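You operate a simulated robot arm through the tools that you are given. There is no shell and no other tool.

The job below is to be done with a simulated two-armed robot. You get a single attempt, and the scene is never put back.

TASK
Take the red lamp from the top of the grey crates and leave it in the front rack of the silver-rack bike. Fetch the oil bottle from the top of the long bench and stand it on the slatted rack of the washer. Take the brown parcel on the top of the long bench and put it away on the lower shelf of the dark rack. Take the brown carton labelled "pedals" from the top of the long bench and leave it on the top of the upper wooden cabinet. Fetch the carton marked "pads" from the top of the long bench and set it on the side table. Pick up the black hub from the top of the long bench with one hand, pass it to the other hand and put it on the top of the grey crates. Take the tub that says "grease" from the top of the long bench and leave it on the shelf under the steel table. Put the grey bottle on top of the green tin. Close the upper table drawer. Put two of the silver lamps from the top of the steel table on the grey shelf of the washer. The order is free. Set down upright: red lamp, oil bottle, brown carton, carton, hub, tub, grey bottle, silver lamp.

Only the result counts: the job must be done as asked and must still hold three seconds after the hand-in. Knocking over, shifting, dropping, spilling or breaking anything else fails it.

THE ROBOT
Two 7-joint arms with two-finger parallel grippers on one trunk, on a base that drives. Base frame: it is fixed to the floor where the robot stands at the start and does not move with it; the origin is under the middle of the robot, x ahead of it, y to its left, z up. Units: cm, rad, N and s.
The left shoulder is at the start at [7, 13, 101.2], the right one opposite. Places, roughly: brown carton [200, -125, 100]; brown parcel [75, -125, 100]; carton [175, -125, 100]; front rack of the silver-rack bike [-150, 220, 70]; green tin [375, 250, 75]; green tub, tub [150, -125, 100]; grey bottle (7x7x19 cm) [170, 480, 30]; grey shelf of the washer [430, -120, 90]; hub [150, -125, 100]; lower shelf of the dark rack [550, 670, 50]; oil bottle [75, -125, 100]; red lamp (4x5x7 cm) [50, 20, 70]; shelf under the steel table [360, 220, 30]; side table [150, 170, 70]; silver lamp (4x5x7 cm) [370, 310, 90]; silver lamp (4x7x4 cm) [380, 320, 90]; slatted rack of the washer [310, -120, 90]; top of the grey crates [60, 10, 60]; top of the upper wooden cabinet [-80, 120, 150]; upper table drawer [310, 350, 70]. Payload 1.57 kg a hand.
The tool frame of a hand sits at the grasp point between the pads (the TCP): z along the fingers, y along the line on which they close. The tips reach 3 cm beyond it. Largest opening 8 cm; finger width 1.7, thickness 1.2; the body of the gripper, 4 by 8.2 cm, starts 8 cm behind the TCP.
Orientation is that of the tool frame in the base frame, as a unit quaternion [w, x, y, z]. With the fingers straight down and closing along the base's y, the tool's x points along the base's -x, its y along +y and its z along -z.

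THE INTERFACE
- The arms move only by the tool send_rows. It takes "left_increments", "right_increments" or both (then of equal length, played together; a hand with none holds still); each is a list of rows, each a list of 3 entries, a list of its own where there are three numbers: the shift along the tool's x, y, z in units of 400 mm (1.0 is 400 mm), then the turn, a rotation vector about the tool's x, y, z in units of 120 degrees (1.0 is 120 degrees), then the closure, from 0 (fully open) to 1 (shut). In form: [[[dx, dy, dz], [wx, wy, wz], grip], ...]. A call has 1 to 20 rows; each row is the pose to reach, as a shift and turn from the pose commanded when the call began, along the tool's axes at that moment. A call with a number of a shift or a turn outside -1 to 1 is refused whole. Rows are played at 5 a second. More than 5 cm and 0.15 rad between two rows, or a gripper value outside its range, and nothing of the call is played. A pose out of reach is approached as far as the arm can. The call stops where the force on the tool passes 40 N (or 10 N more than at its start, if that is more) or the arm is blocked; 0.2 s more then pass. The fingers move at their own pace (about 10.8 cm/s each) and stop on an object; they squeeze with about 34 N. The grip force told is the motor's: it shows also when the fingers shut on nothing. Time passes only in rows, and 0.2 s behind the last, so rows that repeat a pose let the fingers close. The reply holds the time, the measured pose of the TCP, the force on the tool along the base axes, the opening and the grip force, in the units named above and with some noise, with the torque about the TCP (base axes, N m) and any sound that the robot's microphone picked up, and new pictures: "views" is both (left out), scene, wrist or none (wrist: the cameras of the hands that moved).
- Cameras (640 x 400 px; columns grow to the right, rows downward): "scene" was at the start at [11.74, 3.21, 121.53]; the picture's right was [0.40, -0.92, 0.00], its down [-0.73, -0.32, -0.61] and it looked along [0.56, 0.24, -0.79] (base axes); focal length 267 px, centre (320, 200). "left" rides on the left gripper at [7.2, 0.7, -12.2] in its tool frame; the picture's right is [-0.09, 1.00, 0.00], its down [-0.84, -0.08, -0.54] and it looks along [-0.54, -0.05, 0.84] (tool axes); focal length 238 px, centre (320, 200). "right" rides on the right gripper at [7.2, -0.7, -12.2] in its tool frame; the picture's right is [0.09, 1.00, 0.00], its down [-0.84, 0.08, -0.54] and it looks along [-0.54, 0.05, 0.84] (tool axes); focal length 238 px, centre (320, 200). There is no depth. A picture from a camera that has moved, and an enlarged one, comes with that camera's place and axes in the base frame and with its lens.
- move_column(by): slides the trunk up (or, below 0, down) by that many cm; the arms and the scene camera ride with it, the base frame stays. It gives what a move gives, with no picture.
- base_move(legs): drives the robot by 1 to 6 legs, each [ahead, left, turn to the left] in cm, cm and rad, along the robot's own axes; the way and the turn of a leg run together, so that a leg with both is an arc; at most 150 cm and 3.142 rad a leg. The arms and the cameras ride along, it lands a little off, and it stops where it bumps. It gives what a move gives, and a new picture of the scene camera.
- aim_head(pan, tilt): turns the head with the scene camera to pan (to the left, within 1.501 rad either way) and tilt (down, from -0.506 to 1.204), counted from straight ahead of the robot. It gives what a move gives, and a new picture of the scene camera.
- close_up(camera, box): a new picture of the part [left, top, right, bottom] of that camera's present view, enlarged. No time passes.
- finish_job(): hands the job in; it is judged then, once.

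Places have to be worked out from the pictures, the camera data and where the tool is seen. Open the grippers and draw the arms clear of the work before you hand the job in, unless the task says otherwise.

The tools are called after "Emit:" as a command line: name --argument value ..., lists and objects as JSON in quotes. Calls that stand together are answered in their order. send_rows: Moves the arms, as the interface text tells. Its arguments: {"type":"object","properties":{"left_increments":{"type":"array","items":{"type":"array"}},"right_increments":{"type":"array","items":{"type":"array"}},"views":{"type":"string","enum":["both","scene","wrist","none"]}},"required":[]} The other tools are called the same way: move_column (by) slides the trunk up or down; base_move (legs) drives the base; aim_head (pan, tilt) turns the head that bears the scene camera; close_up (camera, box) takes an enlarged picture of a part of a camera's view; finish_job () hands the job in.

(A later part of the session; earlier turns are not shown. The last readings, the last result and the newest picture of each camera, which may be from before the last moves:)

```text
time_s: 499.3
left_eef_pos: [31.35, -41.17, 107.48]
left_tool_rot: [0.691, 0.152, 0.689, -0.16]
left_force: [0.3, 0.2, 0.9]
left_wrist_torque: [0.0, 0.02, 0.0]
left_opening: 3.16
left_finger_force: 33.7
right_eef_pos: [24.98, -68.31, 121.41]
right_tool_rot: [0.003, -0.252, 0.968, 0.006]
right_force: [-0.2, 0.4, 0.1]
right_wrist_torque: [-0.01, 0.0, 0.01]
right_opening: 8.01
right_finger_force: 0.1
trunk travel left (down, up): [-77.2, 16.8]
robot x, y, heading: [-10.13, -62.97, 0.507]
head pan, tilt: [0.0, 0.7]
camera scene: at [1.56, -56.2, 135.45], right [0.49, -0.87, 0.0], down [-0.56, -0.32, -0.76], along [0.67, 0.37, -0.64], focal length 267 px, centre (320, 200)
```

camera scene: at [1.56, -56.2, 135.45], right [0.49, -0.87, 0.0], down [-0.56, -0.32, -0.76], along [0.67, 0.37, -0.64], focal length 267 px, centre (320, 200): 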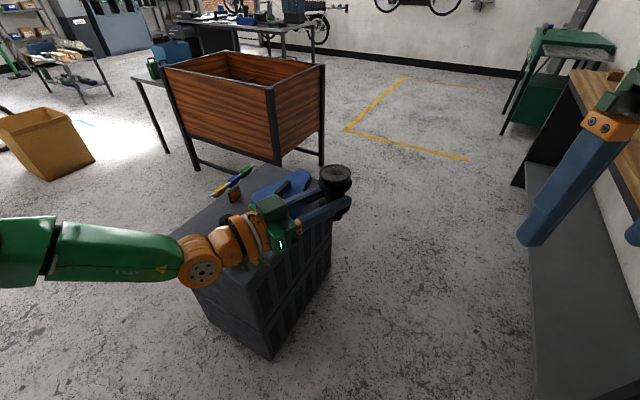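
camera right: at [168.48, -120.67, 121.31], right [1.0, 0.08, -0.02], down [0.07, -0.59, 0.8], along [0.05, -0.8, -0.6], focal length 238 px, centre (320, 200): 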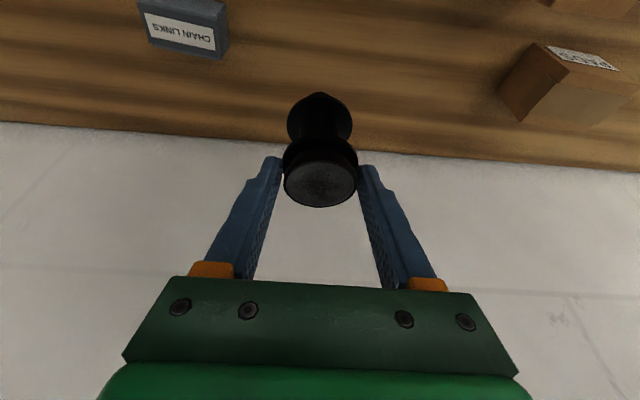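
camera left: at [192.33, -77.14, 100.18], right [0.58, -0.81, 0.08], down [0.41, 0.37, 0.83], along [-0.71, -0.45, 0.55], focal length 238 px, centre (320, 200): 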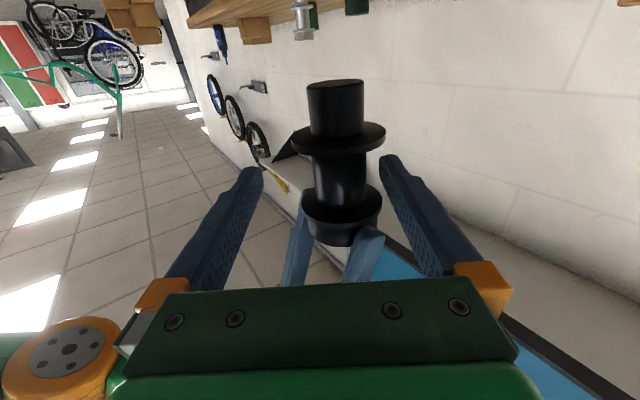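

I'll move north alongside the crates so the hub comes over their free north-west part, still at height.

Emit:
base_move --legs '[[30, 44.7, 0]]'

Emit:
aim_head --pan 0.0 --tilt 1.0

```text
time_s: 502.4
left_eef_pos: [35.03, 12.84, 107.64]
left_tool_rot: [0.692, 0.147, 0.689, -0.158]
left_force: [-1.2, -0.6, 0.3]
left_wrist_torque: [0.01, 0.06, 0.02]
left_opening: 3.15
left_finger_force: 33.6
right_eef_pos: [28.94, -14.32, 121.31]
right_tool_rot: [0.003, -0.256, 0.967, 0.006]
right_force: [0.2, 0.5, -0.5]
right_wrist_torque: [0.03, 0.02, -0.02]
right_opening: 7.99
right_finger_force: 0.0
trunk travel left (down, up): [-77.2, 16.8]
robot x, y, heading: [-6.71, -9.47, 0.516]
head pan, tilt: [0.0, 0.7]
camera scene: at [5.22, -2.58, 135.46], right [0.5, -0.87, 0.0], down [-0.56, -0.32, -0.76], along [0.66, 0.38, -0.64], focal length 267 px, centre (320, 200)
```

scene: 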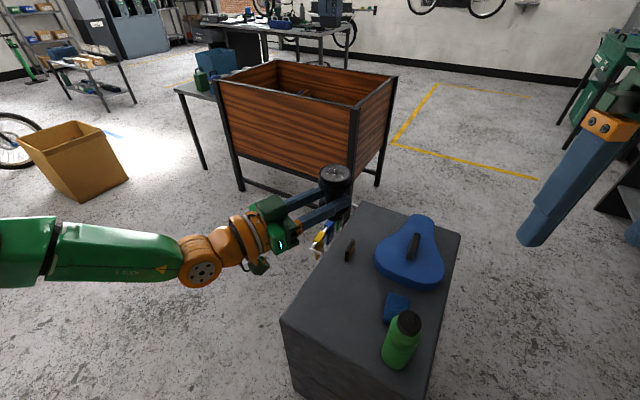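

```text
time_s: 503.2
left_eef_pos: [35.0, 12.81, 107.45]
left_tool_rot: [0.692, 0.147, 0.689, -0.157]
left_force: [1.0, -0.5, -1.0]
left_wrist_torque: [0.01, 0.07, 0.01]
left_opening: 3.15
left_finger_force: 33.8
right_eef_pos: [28.95, -14.08, 121.38]
right_tool_rot: [0.003, -0.257, 0.966, 0.005]
right_force: [-0.4, 0.2, -0.6]
right_wrist_torque: [-0.01, 0.02, 0.0]
right_opening: 7.98
right_finger_force: 0.1
trunk travel left (down, up): [-77.2, 16.8]
robot x, y, heading: [-6.18, -9.25, 0.517]
head pan, tilt: [0.0, 1.0]
camera scene: at [3.9, -3.16, 133.12], right [0.5, -0.87, 0.0], down [-0.73, -0.42, -0.54], along [0.47, 0.27, -0.84], focal length 267 px, centre (320, 200)
```

scene: 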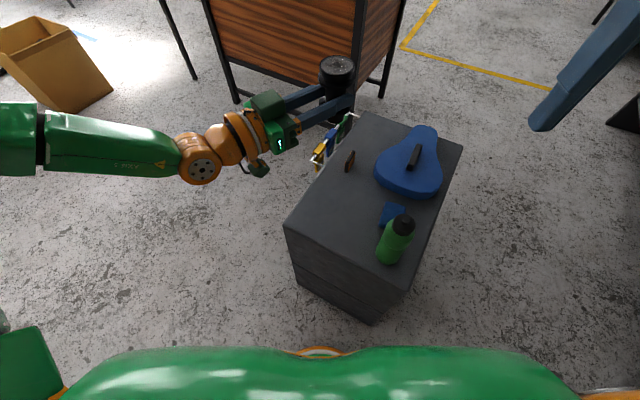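

The hub hovers over the free corner at about (36, 12). I'll edge 2 cm further in and lower the trunk most of the way.

Emit:
base_move --legs '[[2, 0, 0]]'

Emit:
move_column --by -36

Emit:
aim_head --pan 0.1 --tilt 0.7

Emit:
close_up --camera "scene" --box '[220, 100, 460, 280]'

```text
time_s: 504.0
left_eef_pos: [36.36, 13.77, 107.78]
left_tool_rot: [0.693, 0.149, 0.688, -0.157]
left_force: [-0.7, 0.3, -2.6]
left_wrist_torque: [0.0, 0.01, 0.04]
left_opening: 3.16
left_finger_force: 33.9
right_eef_pos: [30.31, -13.41, 121.52]
right_tool_rot: [0.005, -0.256, 0.967, 0.005]
right_force: [-0.7, 0.4, 0.3]
right_wrist_torque: [0.07, -0.02, -0.03]
right_opening: 7.99
right_finger_force: 0.1
trunk travel left (down, up): [-77.2, 16.8]
robot x, y, heading: [-4.68, -8.42, 0.521]
head pan, tilt: [0.0, 1.0]
camera scene: at [5.23, -2.43, 133.17], right [0.5, -0.87, 0.0], down [-0.73, -0.42, -0.54], along [0.47, 0.27, -0.84], focal length 267 px, centre (320, 200)
```

scene: 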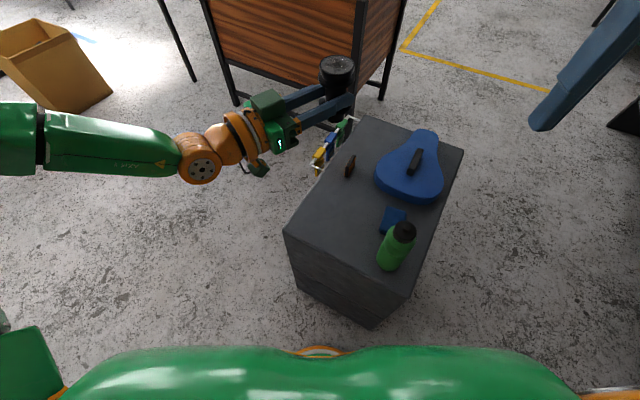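

```text
time_s: 507.5
left_eef_pos: [36.72, 13.88, 71.43]
left_tool_rot: [0.692, 0.148, 0.689, -0.157]
left_force: [-0.7, -1.0, -2.2]
left_wrist_torque: [0.04, 0.04, 0.02]
left_opening: 3.1
left_finger_force: 34.0
right_eef_pos: [30.52, -13.2, 85.38]
right_tool_rot: [0.002, -0.256, 0.967, 0.005]
right_force: [-1.2, -0.5, -0.1]
right_wrist_torque: [-0.02, -0.01, 0.01]
right_opening: 8.01
right_finger_force: 0.0
trunk travel left (down, up): [-41.2, 52.8]
robot x, y, heading: [-4.93, -8.44, 0.517]
head pan, tilt: [0.0, 1.0]
```

```text
time_s: 508.3
left_eef_pos: [36.75, 13.85, 71.49]
left_tool_rot: [0.691, 0.148, 0.689, -0.158]
left_force: [0.4, 0.1, -2.5]
left_wrist_torque: [0.02, -0.01, 0.02]
left_opening: 3.16
left_finger_force: 34.2
right_eef_pos: [30.61, -13.27, 85.4]
right_tool_rot: [0.003, -0.256, 0.967, 0.005]
right_force: [-0.4, 0.0, 0.9]
right_wrist_torque: [0.0, -0.01, 0.01]
right_opening: 8.01
right_finger_force: 0.0
trunk travel left (down, up): [-41.2, 52.8]
robot x, y, heading: [-4.81, -8.01, 0.52]
head pan, tilt: [0.099, 0.7]
camera scene: at [6.52, -0.73, 99.45], right [0.58, -0.81, 0.0], down [-0.53, -0.37, -0.76], along [0.62, 0.44, -0.65], focal length 267 px, centre (320, 200)
```

scene: 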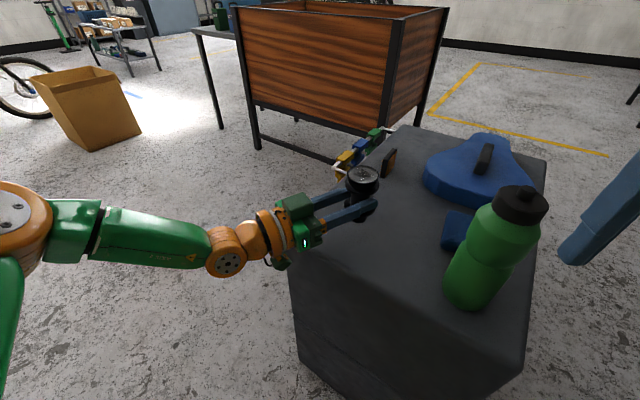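

```text
2.22 times, centred on (340, 190) of scene
camera zoom: at [6.52, -0.73, 99.45], right [0.58, -0.81, 0.0], down [-0.53, -0.37, -0.76], along [0.62, 0.44, -0.65], focal length 594 px, centre (276, 222)
```

zoom: 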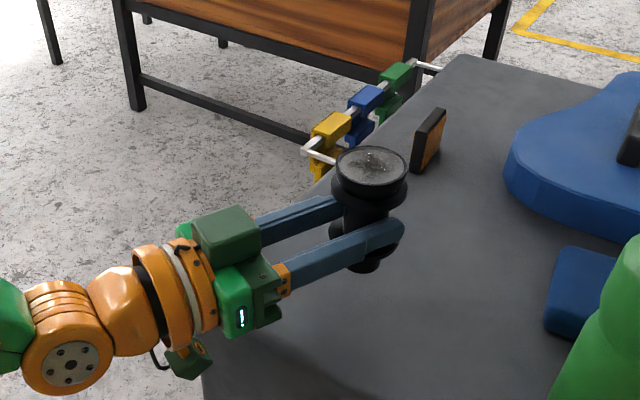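

The hub is over clear crate top and the hand's camera hangs outside the edge. I'll lower in small stages.

Emit:
move_column --by -3.2

Emit:
close_up --camera "scene" --box '[240, 120, 420, 260]'

```text
time_s: 509.0
left_eef_pos: [36.63, 13.88, 68.23]
left_tool_rot: [0.691, 0.149, 0.689, -0.158]
left_force: [-1.2, -0.8, -2.0]
left_wrist_torque: [0.02, 0.02, 0.0]
left_opening: 3.14
left_finger_force: 33.8
right_eef_pos: [30.64, -13.15, 82.25]
right_tool_rot: [0.004, -0.257, 0.966, 0.006]
right_force: [0.9, -0.9, 0.2]
right_wrist_torque: [-0.02, 0.02, -0.02]
right_opening: 7.99
right_finger_force: 0.1
trunk travel left (down, up): [-38.0, 56.0]
robot x, y, heading: [-4.76, -8.27, 0.524]
head pan, tilt: [0.099, 0.7]
```

```text
2.86 times, centred on (330, 190) of scene
camera zoom: at [6.5, -0.74, 96.25], right [0.58, -0.81, 0.0], down [-0.53, -0.37, -0.76], along [0.62, 0.44, -0.64], focal length 763 px, centre (291, 229)
```

zoom: 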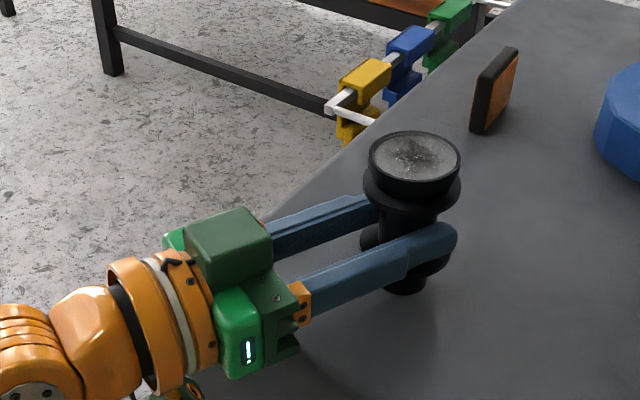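

No contact yet at z=68.2; two more small steps.

Emit:
move_column --by -0.7

Emit:
move_column --by -0.5

```text
time_s: 509.6
left_eef_pos: [36.82, 13.91, 67.55]
left_tool_rot: [0.691, 0.149, 0.689, -0.159]
left_force: [-0.2, 0.2, -1.5]
left_wrist_torque: [0.0, 0.02, -0.03]
left_opening: 3.15
left_finger_force: 33.9
right_eef_pos: [30.6, -13.2, 81.58]
right_tool_rot: [0.003, -0.256, 0.967, 0.005]
right_force: [-0.3, 0.3, 0.7]
right_wrist_torque: [-0.01, -0.01, -0.04]
right_opening: 7.96
right_finger_force: 0.1
trunk travel left (down, up): [-37.3, 56.7]
robot x, y, heading: [-4.58, -8.43, 0.518]
head pan, tilt: [0.099, 0.7]
```

```text
time_s: 510.1
left_eef_pos: [36.64, 13.71, 67.35]
left_tool_rot: [0.694, 0.148, 0.687, -0.156]
left_force: [4.3, 0.8, 11.0]
left_wrist_torque: [0.15, -0.21, 0.01]
left_opening: 3.14
left_finger_force: 34.0
right_eef_pos: [30.59, -13.21, 81.11]
right_tool_rot: [0.005, -0.256, 0.967, 0.006]
right_force: [0.4, 0.4, 0.8]
right_wrist_torque: [-0.04, -0.01, 0.0]
right_opening: 8.01
right_finger_force: 0.2
trunk travel left (down, up): [-36.8, 57.2]
robot x, y, heading: [-4.46, -8.37, 0.52]
head pan, tilt: [0.099, 0.7]
```

Contact (+13 N). I'll open the left hand gradually and look before withdrawing.

Emit:
send_rows --left_increments '[[[0, 0, 0], [0, 0, 0], 0.55], [[0, 0, 0], [0, 0, 0], 0.45], [[0, 0, 0], [0, 0, 0], 0.3], [[0, 0, 0], [0, 0, 0], 0.1], [[0, 0, 0], [0, 0, 0], 0]]' --views "wrist"

Emit:
close_up --camera "scene" --box '[240, 120, 420, 260]'

```text
time_s: 511.3
left_eef_pos: [36.76, 13.7, 67.12]
left_tool_rot: [0.692, 0.148, 0.689, -0.158]
left_force: [0.9, -0.5, -0.1]
left_wrist_torque: [0.01, -0.01, 0.02]
left_opening: 8.0
left_finger_force: 0.0
right_eef_pos: [30.61, -13.34, 80.86]
right_tool_rot: [0.003, -0.256, 0.967, 0.005]
right_force: [-0.2, 0.4, -0.4]
right_wrist_torque: [-0.01, -0.03, -0.01]
right_opening: 8.02
right_finger_force: 0.2
trunk travel left (down, up): [-36.8, 57.2]
robot x, y, heading: [-4.85, -8.16, 0.522]
head pan, tilt: [0.099, 0.7]
camera left: at [25.82, 19.55, 59.79], right [0.42, 0.9, 0.08], down [-0.52, 0.17, 0.83], along [0.74, -0.39, 0.55], focal length 238 px, centre (320, 200)
```

left: 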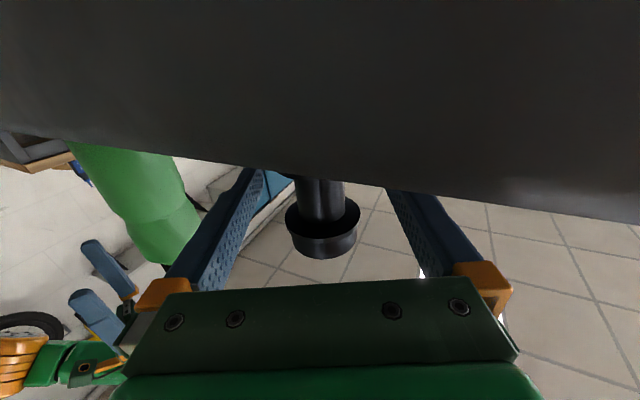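

```text
2.86 times, centred on (330, 190) of scene
camera zoom: at [6.48, -0.75, 95.06], right [0.58, -0.81, 0.0], down [-0.53, -0.37, -0.76], along [0.62, 0.44, -0.64], focal length 763 px, centre (291, 229)
```

zoom: 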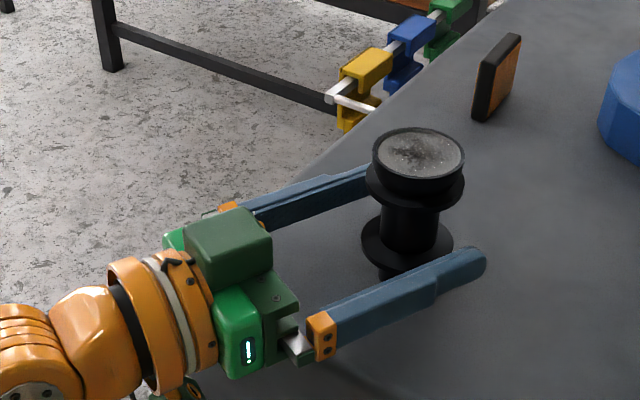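

The hub stands upright on its own. I'll withdraw by driving the base exactly along the hand's axis.

Emit:
base_move --legs '[[-10.3, 14.8, 0]]'

Emit:
close_up --camera "scene" --box '[220, 100, 460, 260]'

```text
time_s: 512.9
left_eef_pos: [20.18, 21.72, 67.18]
left_tool_rot: [0.692, 0.148, 0.689, -0.158]
left_force: [-0.3, 0.3, 0.8]
left_wrist_torque: [0.02, -0.02, -0.02]
left_opening: 8.01
left_finger_force: 0.1
right_eef_pos: [13.98, -5.31, 80.96]
right_tool_rot: [0.003, -0.256, 0.967, 0.005]
right_force: [0.0, 0.3, 0.0]
right_wrist_torque: [-0.05, -0.01, -0.01]
right_opening: 8.02
right_finger_force: 0.1
trunk travel left (down, up): [-36.8, 57.2]
robot x, y, heading: [-21.2, -0.32, 0.523]
head pan, tilt: [0.099, 0.7]
camera scene: at [-10.05, 7.17, 95.06], right [0.58, -0.82, 0.0], down [-0.52, -0.37, -0.77], along [0.62, 0.44, -0.64], focal length 267 px, centre (320, 200)
```

scene: 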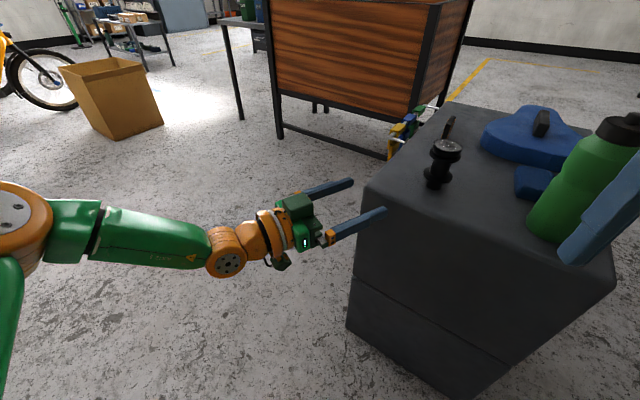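

```text
2.50 times, centred on (340, 180) of scene
camera zoom: at [-10.05, 7.17, 95.06], right [0.58, -0.82, 0.0], down [-0.52, -0.37, -0.77], along [0.62, 0.44, -0.64], focal length 668 px, centre (270, 250)
```

zoom: 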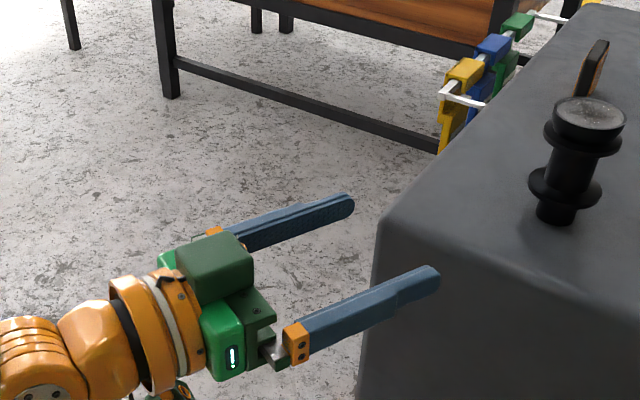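

The hub is placed and standing. I'll raise the trunk and bring the left hand back to the pointing-down rest pose.

Emit:
move_column --by 36

Emit:
send_rows --left_increments '[[[0, 0.036, -0.0455], [-0.0573, 0, 0], 0], [[0, 0.073, -0.091], [-0.1146, 0, 0], 0], [[0, 0.109, -0.1365], [-0.172, 0, 0], 0], [[0, 0.1455, -0.182], [-0.229, 0, 0], 0], [[0, 0.182, -0.2275], [-0.2865, 0, 0], 0], [[0, 0.218, -0.273], [-0.344, 0, 0], 0], [[0, 0.255, -0.3185], [-0.401, 0, 0], 0], [[0, 0.291, -0.364], [-0.458, 0, 0], 0]]' --views "none"

Emit:
send_rows --left_increments '[[[0, 0, 0], [0, 0.0625, 0], 0], [[0, 0, 0], [0, 0.125, 0], 0], [[0, 0, 0], [0, 0.1875, 0], 0], [[-0.02, 0.005, -0.045], [0, 0.25, 0], 0], [[-0.041, 0.01, -0.09], [0, 0.3125, 0], 0], [[-0.062, 0.015, -0.135], [0, 0.375, 0], 0], [[-0.0825, 0.02, -0.18], [0, 0.4375, 0], 0], [[-0.12, 0.025, -0.25], [0, 0.5, 0], 0], [[-0.15, 0.03, -0.32], [0, 0.5625, 0], 0], [[-0.18, 0.035, -0.39], [0, 0.625, 0], 0], [[-0.21, 0.04, -0.46], [0, 0.6875, 0], 0], [[-0.24, 0.045, -0.5], [0, 0.75, 0], 0]]' --views "none"

```text
time_s: 516.4
left_eef_pos: [20.14, 21.78, 103.15]
left_tool_rot: [0.692, 0.148, 0.689, -0.158]
left_force: [-0.2, 0.1, -0.3]
left_wrist_torque: [0.0, 0.01, 0.04]
left_opening: 8.01
left_finger_force: 0.1
right_eef_pos: [14.09, -5.28, 117.09]
right_tool_rot: [0.003, -0.256, 0.967, 0.005]
right_force: [0.3, -0.2, -0.5]
right_wrist_torque: [-0.01, -0.01, 0.04]
right_opening: 7.98
right_finger_force: 0.1
trunk travel left (down, up): [-72.8, 21.2]
robot x, y, heading: [-21.24, -0.32, 0.519]
head pan, tilt: [0.099, 0.7]
```

```text
time_s: 518.1
left_eef_pos: [11.81, 38.61, 102.84]
left_tool_rot: [0.681, -0.189, 0.684, 0.179]
left_force: [-0.3, -0.1, -0.2]
left_wrist_torque: [0.0, -0.02, -0.04]
left_opening: 7.98
left_finger_force: 0.1
right_eef_pos: [14.19, -5.17, 117.02]
right_tool_rot: [0.002, -0.256, 0.967, 0.005]
right_force: [-0.1, 0.3, -0.6]
right_wrist_torque: [-0.03, 0.02, 0.01]
right_opening: 7.98
right_finger_force: 0.2
trunk travel left (down, up): [-72.8, 21.2]
robot x, y, heading: [-21.3, -0.28, 0.515]
head pan, tilt: [0.099, 0.7]
```

```text
time_s: 520.8
left_eef_pos: [-6.17, 29.97, 112.51]
left_tool_rot: [-0.003, -0.258, 0.966, -0.009]
left_force: [-0.2, 0.4, 1.3]
left_wrist_torque: [-0.01, 0.04, -0.02]
left_opening: 8.02
left_finger_force: 0.0
right_eef_pos: [14.14, -5.36, 117.08]
right_tool_rot: [0.004, -0.256, 0.967, 0.005]
right_force: [0.3, 0.6, 0.2]
right_wrist_torque: [0.03, 0.03, -0.03]
right_opening: 7.99
right_finger_force: 0.1
trunk travel left (down, up): [-72.8, 21.2]
robot x, y, heading: [-21.03, -0.29, 0.519]
head pan, tilt: [0.099, 0.7]
```

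Both hands are free. I'll go to the bench's right end to look at the parcel and oil bottle.

Emit:
base_move --legs '[[0, 0, -2.09], [50, 0, 0], [0, 106, 0]]'

Emit:
aim_head --pan 0.0 --tilt 0.6

Emit:
close_up --camera "scene" --box '[160, 80, 480, 260]'

```text
time_s: 533.6
left_eef_pos: [102.61, -77.89, 112.6]
left_tool_rot: [-0.007, 0.706, 0.708, -0.003]
left_force: [0.3, -0.2, 0.1]
left_wrist_torque: [0.03, -0.01, -0.01]
left_opening: 8.01
left_finger_force: 0.1
right_eef_pos: [61.9, -77.88, 117.0]
right_tool_rot: [0.006, 0.708, 0.706, 0.0]
right_force: [-0.2, -0.2, 1.3]
right_wrist_torque: [0.0, -0.01, -0.02]
right_opening: 8.0
right_finger_force: 0.1
trunk travel left (down, up): [-72.8, 21.2]
robot x, y, heading: [83.63, -49.75, -1.576]
head pan, tilt: [0.099, 0.7]
camera scene: at [84.35, -63.0, 131.06], right [-1.0, -0.1, 0.0], down [-0.06, 0.64, -0.76], along [0.08, -0.76, -0.64], focal length 267 px, centre (320, 200)
```

scene: 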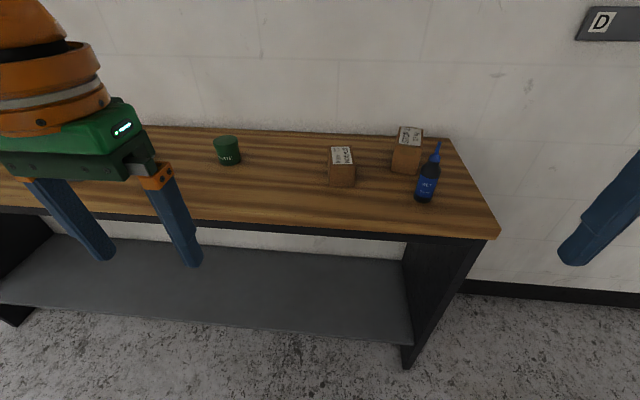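

```text
time_s: 534.3
left_eef_pos: [102.72, -77.94, 112.6]
left_tool_rot: [-0.006, 0.706, 0.708, -0.002]
left_force: [0.2, -0.4, -0.2]
left_wrist_torque: [-0.01, 0.02, 0.02]
left_opening: 8.0
left_finger_force: 0.0
right_eef_pos: [61.96, -78.02, 117.04]
right_tool_rot: [0.005, 0.707, 0.707, 0.0]
right_force: [0.3, -0.5, 0.3]
right_wrist_torque: [0.0, 0.03, 0.01]
right_opening: 8.01
right_finger_force: 0.0
trunk travel left (down, up): [-72.8, 21.2]
robot x, y, heading: [83.8, -49.48, -1.57]
head pan, tilt: [0.0, 0.6]
camera scene: at [83.58, -63.39, 131.92], right [-1.0, 0.0, 0.0], down [0.0, 0.57, -0.82], along [0.0, -0.82, -0.57], focal length 267 px, centre (320, 200)
```

scene: 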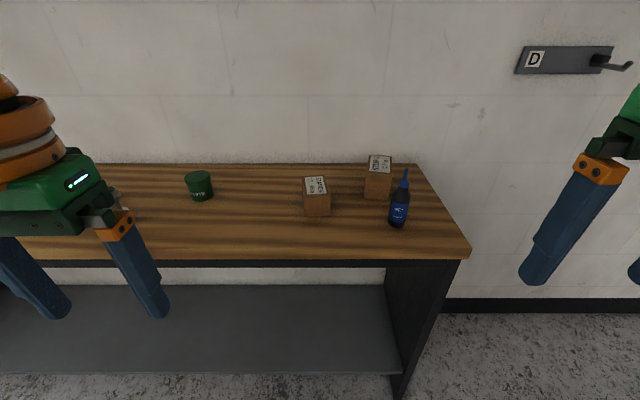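

```text
2.00 times, centred on (320, 170) of scene
camera zoom: at [83.58, -63.39, 131.92], right [-1.0, 0.0, 0.0], down [0.0, 0.57, -0.82], along [0.0, -0.82, -0.57], focal length 534 px, centre (320, 260)
```

zoom: 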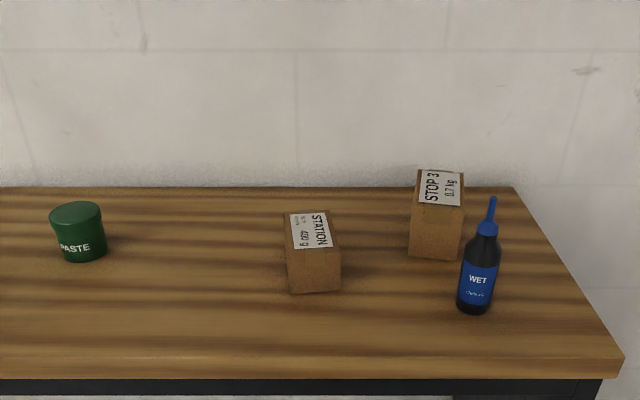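

Two boxes are here: "STATION 400 g" and "STOP 3 0.7 kg". I need to tell which is "the brown parcel", so I'll look closer.

Emit:
close_up --camera "scene" --box '[290, 140, 420, 240]'

```text
4.00 times, centred on (355, 190) of scene
camera zoom: at [83.58, -63.39, 131.92], right [-1.0, 0.0, 0.0], down [0.0, 0.57, -0.82], along [0.0, -0.82, -0.57], focal length 1068 px, centre (180, 240)
```

zoom: 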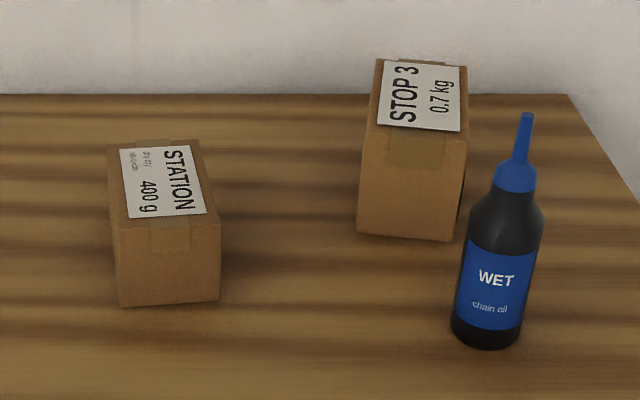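

Both look alike in colour. I'll move closer and use the right wrist camera to read their labels.

Emit:
base_move --legs '[[24, 0, 0]]'

Emit:
close_up --camera "right" --box '[250, 80, 530, 280]'

Emit:
close_up --camera "scene" --box '[270, 200, 420, 320]'

```text
time_s: 536.1
left_eef_pos: [102.73, -101.46, 112.73]
left_tool_rot: [-0.006, 0.705, 0.709, -0.003]
left_force: [0.7, 0.0, 0.1]
left_wrist_torque: [0.0, 0.0, 0.03]
left_opening: 7.99
left_finger_force: 0.0
right_eef_pos: [62.06, -101.56, 117.05]
right_tool_rot: [0.007, 0.707, 0.707, -0.001]
right_force: [-0.5, 0.3, 0.6]
right_wrist_torque: [-0.01, -0.03, 0.02]
right_opening: 7.99
right_finger_force: 0.0
trunk travel left (down, up): [-72.8, 21.2]
robot x, y, heading: [83.76, -73.52, -1.567]
head pan, tilt: [0.0, 0.6]
camera scene: at [83.6, -86.92, 131.95], right [-1.0, 0.0, 0.0], down [0.0, 0.56, -0.83], along [0.0, -0.83, -0.56], focal length 267 px, centre (320, 200)
```

scene: 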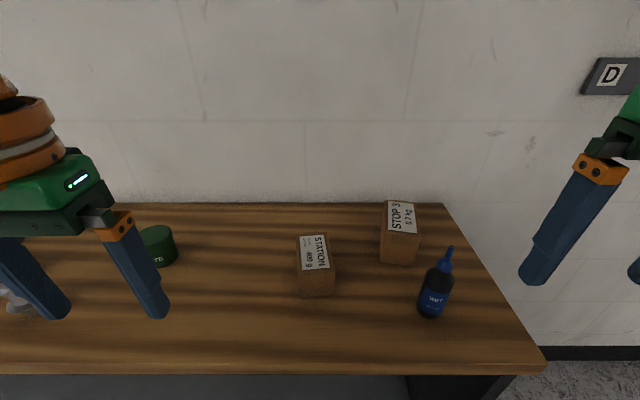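

```text
2.00 times, centred on (390, 180) of right
camera zoom: at [61.23, -94.18, 129.28], right [1.0, 0.09, 0.01], down [0.07, -0.83, 0.55], along [0.06, -0.55, -0.83], focal length 477 px, centre (180, 240)
```

zoom: 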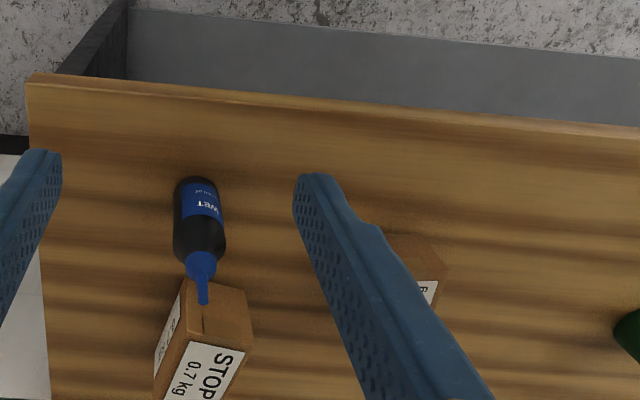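

```text
3.33 times, centred on (345, 260) of scene
camera zoom: at [83.6, -86.92, 131.95], right [-1.0, 0.0, 0.0], down [0.0, 0.56, -0.83], along [0.0, -0.83, -0.56], focal length 890 px, centre (237, 0)
```

zoom: 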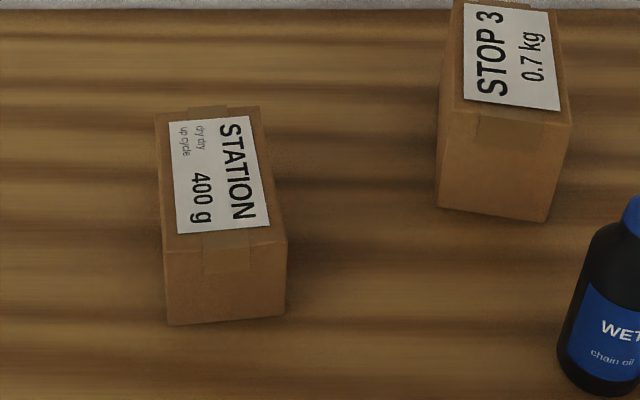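

The labels don't settle it yet, so I'll leave the parcel for later (after seeing the dark rack) and first take the oil bottle, centred at (65, −115.9), and the grease tub. Right hand goes to a 30° pre-grasp at the oil bottle.

Emit:
send_rows --right_increments '[[[-0.061, 0.018, 0.083], [0, -0.0625, 0], 0], [[-0.1225, 0.036, 0.1655], [0, -0.125, 0], 0], [[-0.184, 0.054, 0.248], [0, -0.1875, 0], 0], [[-0.245, 0.0725, 0.331], [0, -0.25, 0], 0]]' --views "both"

```text
time_s: 537.1
left_eef_pos: [102.76, -101.72, 112.54]
left_tool_rot: [-0.006, 0.705, 0.709, -0.002]
left_force: [-0.1, -0.8, -0.6]
left_wrist_torque: [-0.02, -0.02, 0.01]
left_opening: 7.99
left_finger_force: 0.0
right_eef_pos: [64.97, -111.65, 104.04]
right_tool_rot: [0.191, 0.683, 0.68, -0.183]
right_force: [-0.3, 1.1, -0.1]
right_wrist_torque: [0.04, -0.02, 0.0]
right_opening: 8.02
right_finger_force: 0.0
trunk travel left (down, up): [-72.8, 21.2]
robot x, y, heading: [83.62, -73.72, -1.575]
head pan, tilt: [0.0, 0.6]
camera scene: at [83.55, -87.23, 131.92], right [-1.0, 0.0, 0.0], down [0.0, 0.57, -0.82], along [0.0, -0.82, -0.57], focal length 267 px, centre (320, 200)
camera right: at [64.18, -99.16, 110.88], right [1.0, 0.08, -0.04], down [0.07, -0.44, 0.89], along [0.05, -0.89, -0.45], focal length 238 px, centre (320, 200)
```

scene: 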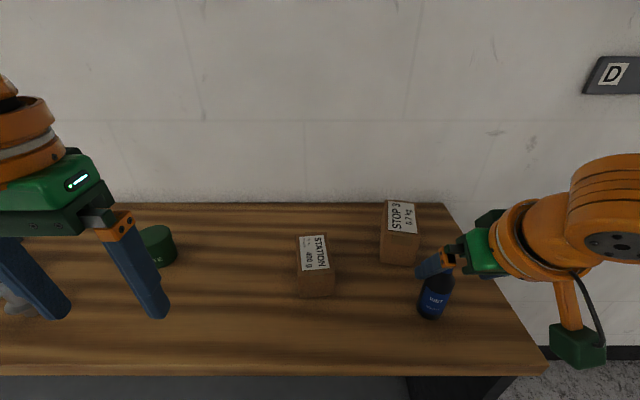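
right: 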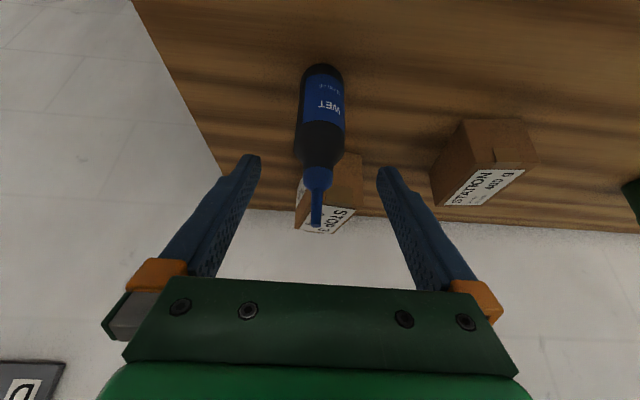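

The bottle stands centred between the fingers and its nozzle will clear the palm. I'll advance 9 cm and grip.

Emit:
send_rows --right_increments '[[[0, 0, 0.08], [0, 0, 0], 0], [[0, 0, 0.16], [0, 0, 0], 0], [[0, 0, 0.222], [0, 0, 0], 0], [[0, 0, 0.222], [0, 0, 0], 0.5], [[0, 0, 0.222], [0, 0, 0], 1], [[0, 0, 0.222], [0, 0, 0], 1]]' --views "wrist"

```text
time_s: 538.5
left_eef_pos: [102.97, -101.43, 112.65]
left_tool_rot: [-0.006, 0.705, 0.709, -0.003]
left_force: [0.5, -0.1, -0.8]
left_wrist_torque: [-0.01, 0.01, 0.01]
left_opening: 8.02
left_finger_force: 0.2
right_eef_pos: [65.23, -115.98, 96.37]
right_tool_rot: [0.191, 0.682, 0.682, -0.183]
right_force: [0.1, 2.2, 6.7]
right_wrist_torque: [0.16, 0.06, -0.02]
right_opening: 4.08
right_finger_force: 33.8
trunk travel left (down, up): [-72.8, 21.2]
robot x, y, heading: [83.68, -73.41, -1.571]
head pan, tilt: [0.0, 0.6]
camera right: at [64.4, -103.53, 103.38], right [1.0, 0.08, -0.04], down [0.07, -0.44, 0.89], along [0.05, -0.89, -0.45], focal length 238 px, centre (320, 200)
```

right: 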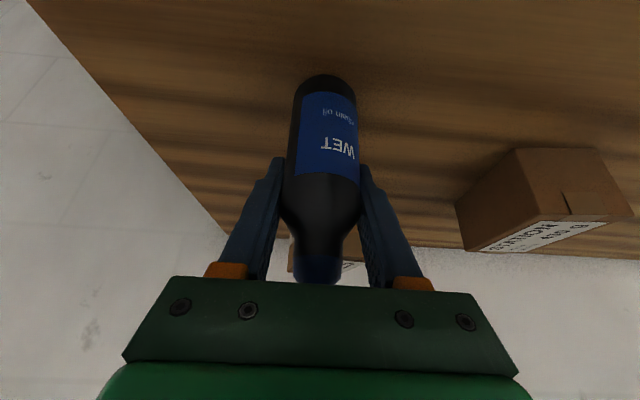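

Gripped (4.08 cm). I'll lift it straight up 12 cm.

Emit:
send_rows --right_increments '[[[-0.051, 0, -0.086], [0, 0, 0], 1], [[-0.102, 0, -0.172], [0, 0, 0], 1], [[-0.153, 0, -0.258], [0, 0, 0], 1]]' --views "both"

```text
time_s: 539.3
left_eef_pos: [102.95, -101.65, 112.56]
left_tool_rot: [-0.007, 0.705, 0.709, -0.002]
left_force: [0.0, -0.2, -0.3]
left_wrist_torque: [0.0, -0.03, 0.02]
left_opening: 7.99
left_finger_force: 0.0
right_eef_pos: [64.93, -116.32, 108.54]
right_tool_rot: [0.19, 0.682, 0.682, -0.183]
right_force: [0.7, 0.1, -1.0]
right_wrist_torque: [0.0, 0.0, 0.04]
right_opening: 4.13
right_finger_force: 34.3
trunk travel left (down, up): [-72.8, 21.2]
robot x, y, heading: [83.6, -73.45, -1.574]
head pan, tilt: [0.0, 0.6]
camera scene: at [83.64, -87.16, 131.92], right [-1.0, 0.0, 0.0], down [0.0, 0.57, -0.82], along [0.0, -0.82, -0.57], focal length 267 px, centre (320, 200)
camera right: at [64.16, -103.84, 115.38], right [1.0, 0.08, -0.04], down [0.07, -0.45, 0.89], along [0.05, -0.89, -0.45], focal length 238 px, centre (320, 200)
```

scene: 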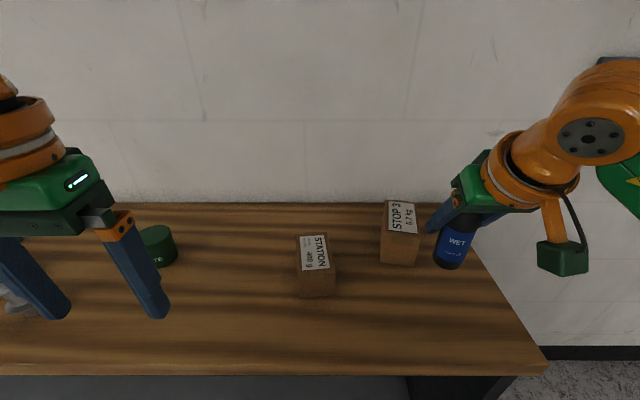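
right: 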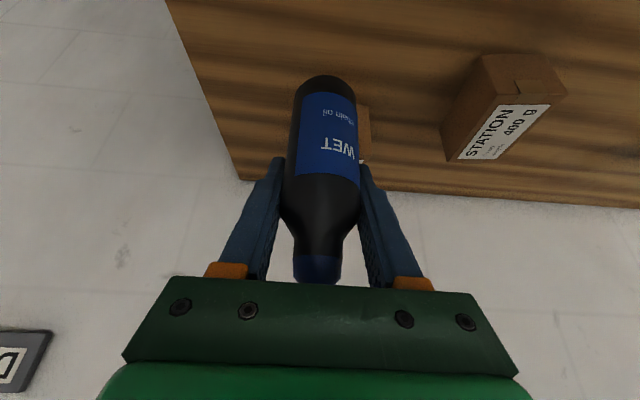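

Oil bottle held upright. I'll back off, move left to the GREASE tub and look at it with the left wrist camera.

Emit:
base_move --legs '[[-22, 0, 0], [0, 43, 0], [18, 0, 0]]'

Emit:
close_up --camera "left" --box '[0, 0, 640, 400]'

Emit:
close_up --camera "scene" --box '[120, 150, 440, 330]'

```text
time_s: 544.3
left_eef_pos: [145.94, -97.65, 112.73]
left_tool_rot: [-0.006, 0.708, 0.706, -0.003]
left_force: [-0.2, 1.7, 0.0]
left_wrist_torque: [0.0, -0.03, 0.02]
left_opening: 8.0
left_finger_force: 0.1
right_eef_pos: [107.82, -112.03, 108.49]
right_tool_rot: [0.189, 0.686, 0.678, -0.185]
right_force: [-0.2, 0.4, -0.9]
right_wrist_torque: [0.0, 0.0, 0.04]
right_opening: 4.11
right_finger_force: 34.4
trunk travel left (down, up): [-72.8, 21.2]
robot x, y, heading: [127.06, -70.04, -1.577]
head pan, tilt: [0.0, 0.6]
camera scene: at [126.86, -82.99, 131.95], right [-1.0, 0.01, 0.0], down [0.0, 0.56, -0.83], along [-0.01, -0.83, -0.56], focal length 267 px, centre (320, 200)
```

scene: 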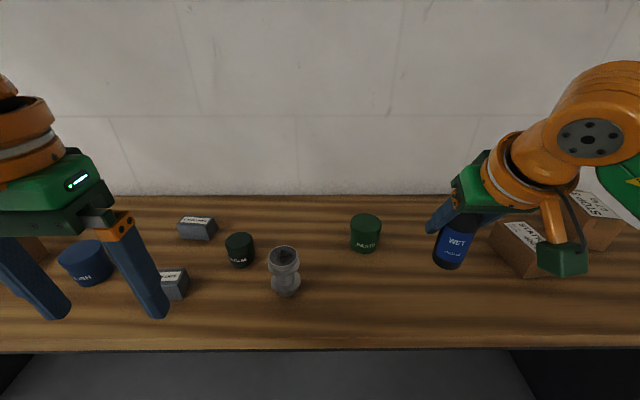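

```text
1.00 times, centred on (320, 200) of left (not enlarged: the box is as wide or as high as the picture)
camera zoom: at [146.63, -90.47, 124.82], right [1.0, -0.1, -0.01], down [-0.07, -0.84, 0.54], along [-0.06, -0.54, -0.84], focal length 238 px, centre (320, 200)
```

zoom: 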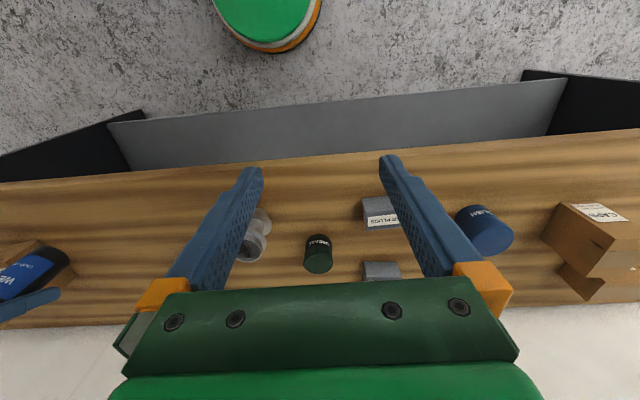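

```text
2.00 times, centred on (280, 240) of scene
camera zoom: at [126.86, -82.99, 131.95], right [-1.0, 0.01, 0.0], down [0.0, 0.56, -0.83], along [-0.01, -0.83, -0.56], focal length 534 px, centre (400, 120)
```

zoom: 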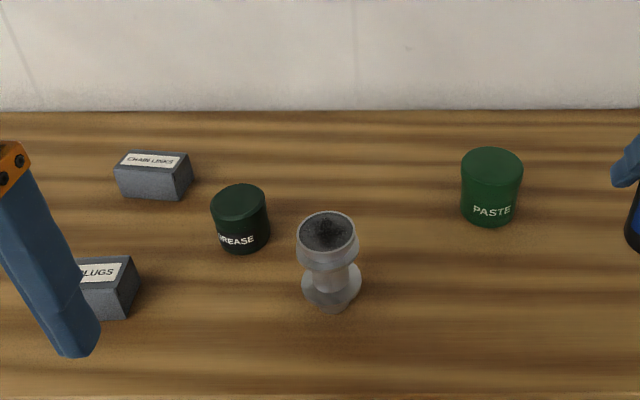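

The GREASE tub is about 5.8 cm wide, centred near (142.9, −123.5), with the silver hub to one side. I'll move in 9 cm and bring the left hand to a 30° pre-grasp.

Emit:
base_move --legs '[[9, 0, 0.006]]'

Emit:
send_rows --left_increments '[[[-0.077, -0.019, 0.0715], [0, -0.0625, 0], 0], [[-0.1545, -0.038, 0.143], [0, -0.125, 0], 0], [[-0.232, -0.057, 0.2145], [0, -0.1875, 0], 0], [[-0.309, -0.076, 0.286], [0, -0.25, 0], 0]]' --views "both"

```text
time_s: 545.4
left_eef_pos: [146.04, -106.44, 112.7]
left_tool_rot: [-0.005, 0.706, 0.708, -0.003]
left_force: [0.5, 0.6, -1.1]
left_wrist_torque: [-0.04, 0.02, 0.01]
left_opening: 8.01
left_finger_force: 0.1
right_eef_pos: [108.05, -120.98, 108.6]
right_tool_rot: [0.19, 0.683, 0.681, -0.185]
right_force: [-0.3, 0.2, -1.4]
right_wrist_torque: [-0.01, -0.03, 0.03]
right_opening: 4.1
right_finger_force: 34.6
trunk travel left (down, up): [-72.8, 21.2]
robot x, y, heading: [127.1, -78.59, -1.576]
head pan, tilt: [0.0, 0.6]
camera scene: at [126.91, -91.87, 131.97], right [-1.0, 0.0, 0.0], down [0.0, 0.56, -0.83], along [0.0, -0.83, -0.56], focal length 267 px, centre (320, 200)
```

scene: 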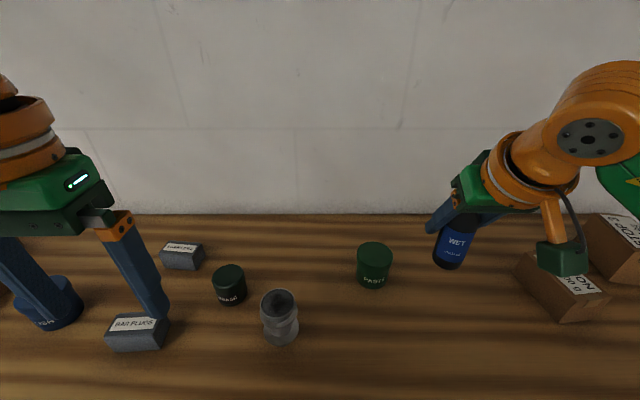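

```text
time_s: 546.4
left_eef_pos: [142.75, -119.29, 101.06]
left_tool_rot: [0.176, 0.682, 0.686, -0.185]
left_force: [0.0, 0.5, 0.3]
left_wrist_torque: [0.06, 0.01, -0.01]
left_opening: 7.98
left_finger_force: 0.1
right_eef_pos: [108.15, -121.45, 108.39]
right_tool_rot: [0.189, 0.684, 0.681, -0.183]
right_force: [-0.1, -0.9, -0.5]
right_wrist_torque: [-0.02, 0.02, -0.02]
right_opening: 4.09
right_finger_force: 33.7
trunk travel left (down, up): [-72.8, 21.2]
robot x, y, heading: [127.06, -78.2, -1.574]
head pan, tilt: [0.0, 0.6]
camera scene: at [126.88, -92.38, 131.91], right [-1.0, 0.0, 0.0], down [0.0, 0.57, -0.82], along [0.0, -0.82, -0.57], focal length 267 px, centre (320, 200)
camera left: at [143.4, -106.87, 108.03], right [1.0, -0.08, 0.03], down [-0.06, -0.46, 0.89], along [-0.05, -0.88, -0.46], focal length 238 px, centre (320, 200)
```

scene: 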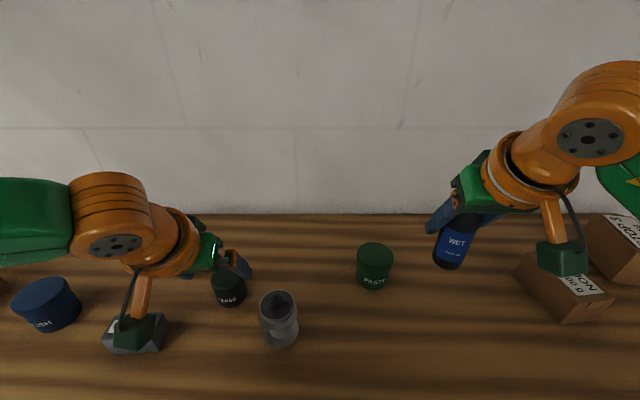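
left: 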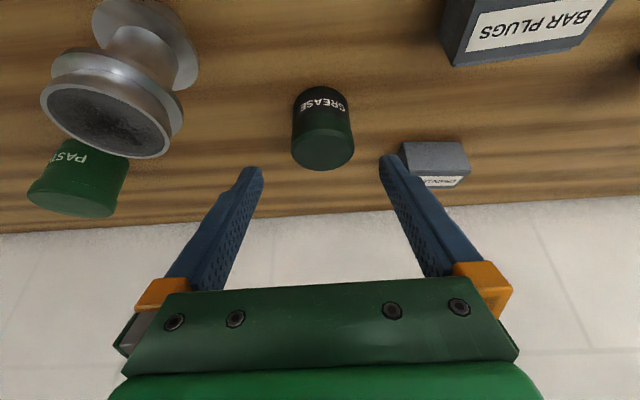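

Centred well. I'll advance 8.6 cm (staying just above the bench) and grip the tub.

Emit:
send_rows --left_increments '[[[0, 0.003, 0.08], [0, 0, 0], 0], [[0, 0.005, 0.16], [0, 0, 0], 0], [[0, 0.005, 0.2125], [0, 0, 0], 0], [[0, 0.005, 0.2125], [0, 0, 0], 0.4], [[0, 0.005, 0.2125], [0, 0, 0], 1], [[0, 0.005, 0.2125], [0, 0, 0], 1]]' --views "wrist"

```text
time_s: 547.8
left_eef_pos: [142.97, -123.25, 93.75]
left_tool_rot: [0.176, 0.682, 0.685, -0.185]
left_force: [-0.5, 0.3, 0.1]
left_wrist_torque: [-0.03, 0.02, 0.03]
left_opening: 5.28
left_finger_force: 34.4
right_eef_pos: [108.06, -121.35, 108.48]
right_tool_rot: [0.189, 0.684, 0.681, -0.184]
right_force: [0.3, 0.4, -0.9]
right_wrist_torque: [-0.02, -0.01, 0.0]
right_opening: 4.1
right_finger_force: 33.9
trunk travel left (down, up): [-72.8, 21.2]
robot x, y, heading: [127.19, -78.3, -1.569]
head pan, tilt: [0.0, 0.6]
camera left: at [143.57, -111.07, 100.78], right [1.0, -0.08, 0.03], down [-0.07, -0.46, 0.89], along [-0.05, -0.88, -0.46], focal length 238 px, centre (320, 200)
```

left: 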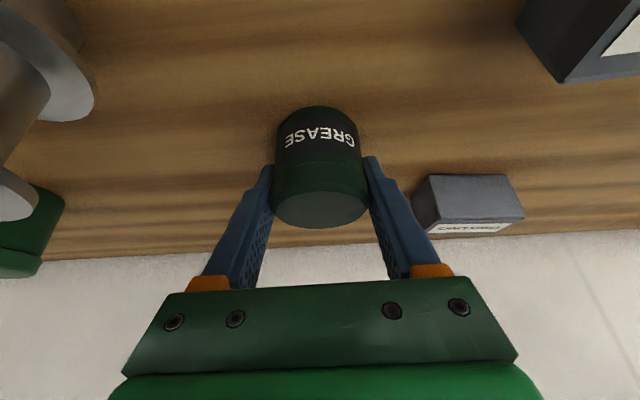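

Gripped (5.28 cm). I'll lift 12 cm and back away from the bench.

Emit:
send_rows --left_increments '[[[-0.049, 0, -0.087], [0, 0, 0], 1], [[-0.098, 0, -0.174], [0, 0, 0], 1], [[-0.147, 0, -0.261], [0, 0, 0], 1]]' --views "wrist"

Emit:
base_move --legs '[[-30, 0, 0], [0, 95, 0], [0, 95, 0]]'

Emit:
aim_head --pan 0.0 --tilt 0.6

```text
time_s: 548.6
left_eef_pos: [143.04, -123.33, 105.7]
left_tool_rot: [0.177, 0.682, 0.686, -0.185]
left_force: [0.3, 0.0, -2.0]
left_wrist_torque: [-0.03, -0.02, 0.02]
left_opening: 5.29
left_finger_force: 33.1
right_eef_pos: [108.11, -121.41, 108.36]
right_tool_rot: [0.188, 0.684, 0.681, -0.183]
right_force: [-0.1, -0.7, -1.3]
right_wrist_torque: [0.0, -0.03, 0.03]
right_opening: 4.09
right_finger_force: 33.8
trunk travel left (down, up): [-72.8, 21.2]
robot x, y, heading: [127.03, -78.73, -1.573]
head pan, tilt: [0.0, 0.6]
camera left: at [143.64, -111.09, 112.62], right [1.0, -0.08, 0.03], down [-0.07, -0.46, 0.89], along [-0.05, -0.88, -0.46], focal length 238 px, centre (320, 200)
```

left: 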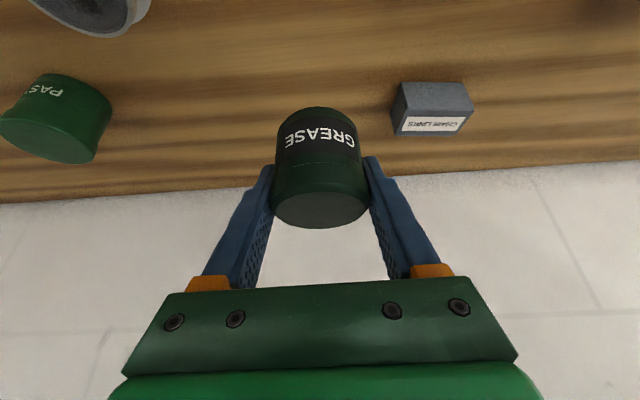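

```text
time_s: 559.8
left_eef_pos: [334.56, -91.53, 105.66]
left_tool_rot: [0.178, 0.678, 0.689, -0.184]
left_force: [0.7, 0.0, -1.3]
left_wrist_torque: [-0.02, -0.02, 0.02]
left_opening: 5.3
left_finger_force: 34.3
right_eef_pos: [299.56, -89.82, 108.37]
right_tool_rot: [0.19, 0.68, 0.684, -0.182]
right_force: [1.2, 1.1, -2.4]
right_wrist_torque: [0.0, 0.03, -0.02]
right_opening: 4.11
right_finger_force: 34.0
trunk travel left (down, up): [-72.8, 21.2]
robot x, y, heading: [317.87, -46.8, -1.56]
head pan, tilt: [0.0, 0.6]
camera scene: at [318.0, -60.57, 131.92], right [-1.0, -0.01, 0.0], down [0.0, 0.57, -0.82], along [0.01, -0.82, -0.57], focal length 267 px, centre (320, 200)
```

scene: 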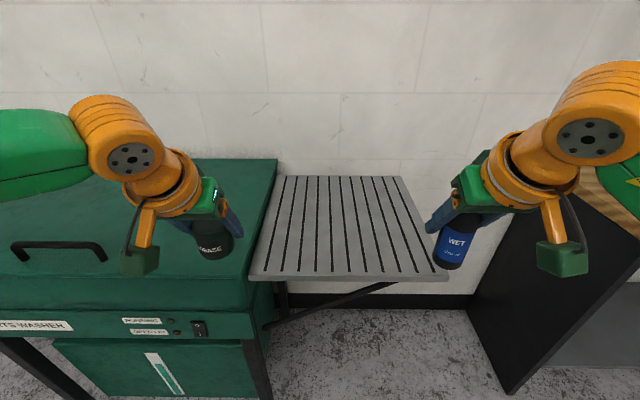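

```text
time_s: 560.4
left_eef_pos: [334.62, -91.51, 105.53]
left_tool_rot: [0.178, 0.678, 0.69, -0.183]
left_force: [-0.8, 0.2, -0.9]
left_wrist_torque: [0.0, 0.04, -0.03]
left_opening: 5.29
left_finger_force: 33.6
right_eef_pos: [299.61, -89.83, 108.32]
right_tool_rot: [0.19, 0.68, 0.684, -0.182]
right_force: [-0.5, 1.5, -1.1]
right_wrist_torque: [0.0, 0.0, 0.02]
right_opening: 4.09
right_finger_force: 33.6
trunk travel left (down, up): [-72.8, 21.2]
robot x, y, heading: [317.85, -46.92, -1.563]
head pan, tilt: [0.0, 0.6]
camera scene: at [318.06, -60.57, 131.92], right [-1.0, -0.01, 0.0], down [-0.01, 0.57, -0.82], along [0.01, -0.82, -0.57], focal length 267 px, centre (320, 200)
```

scene: 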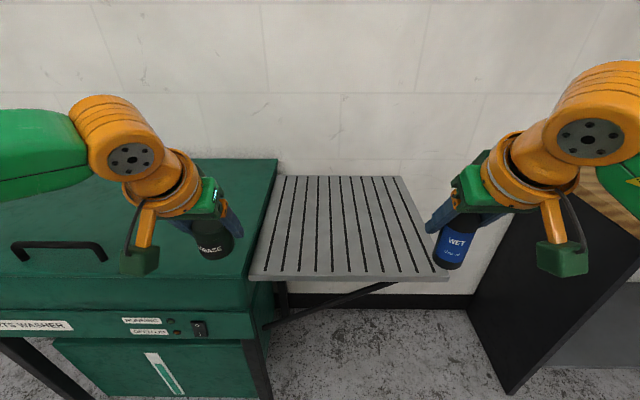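

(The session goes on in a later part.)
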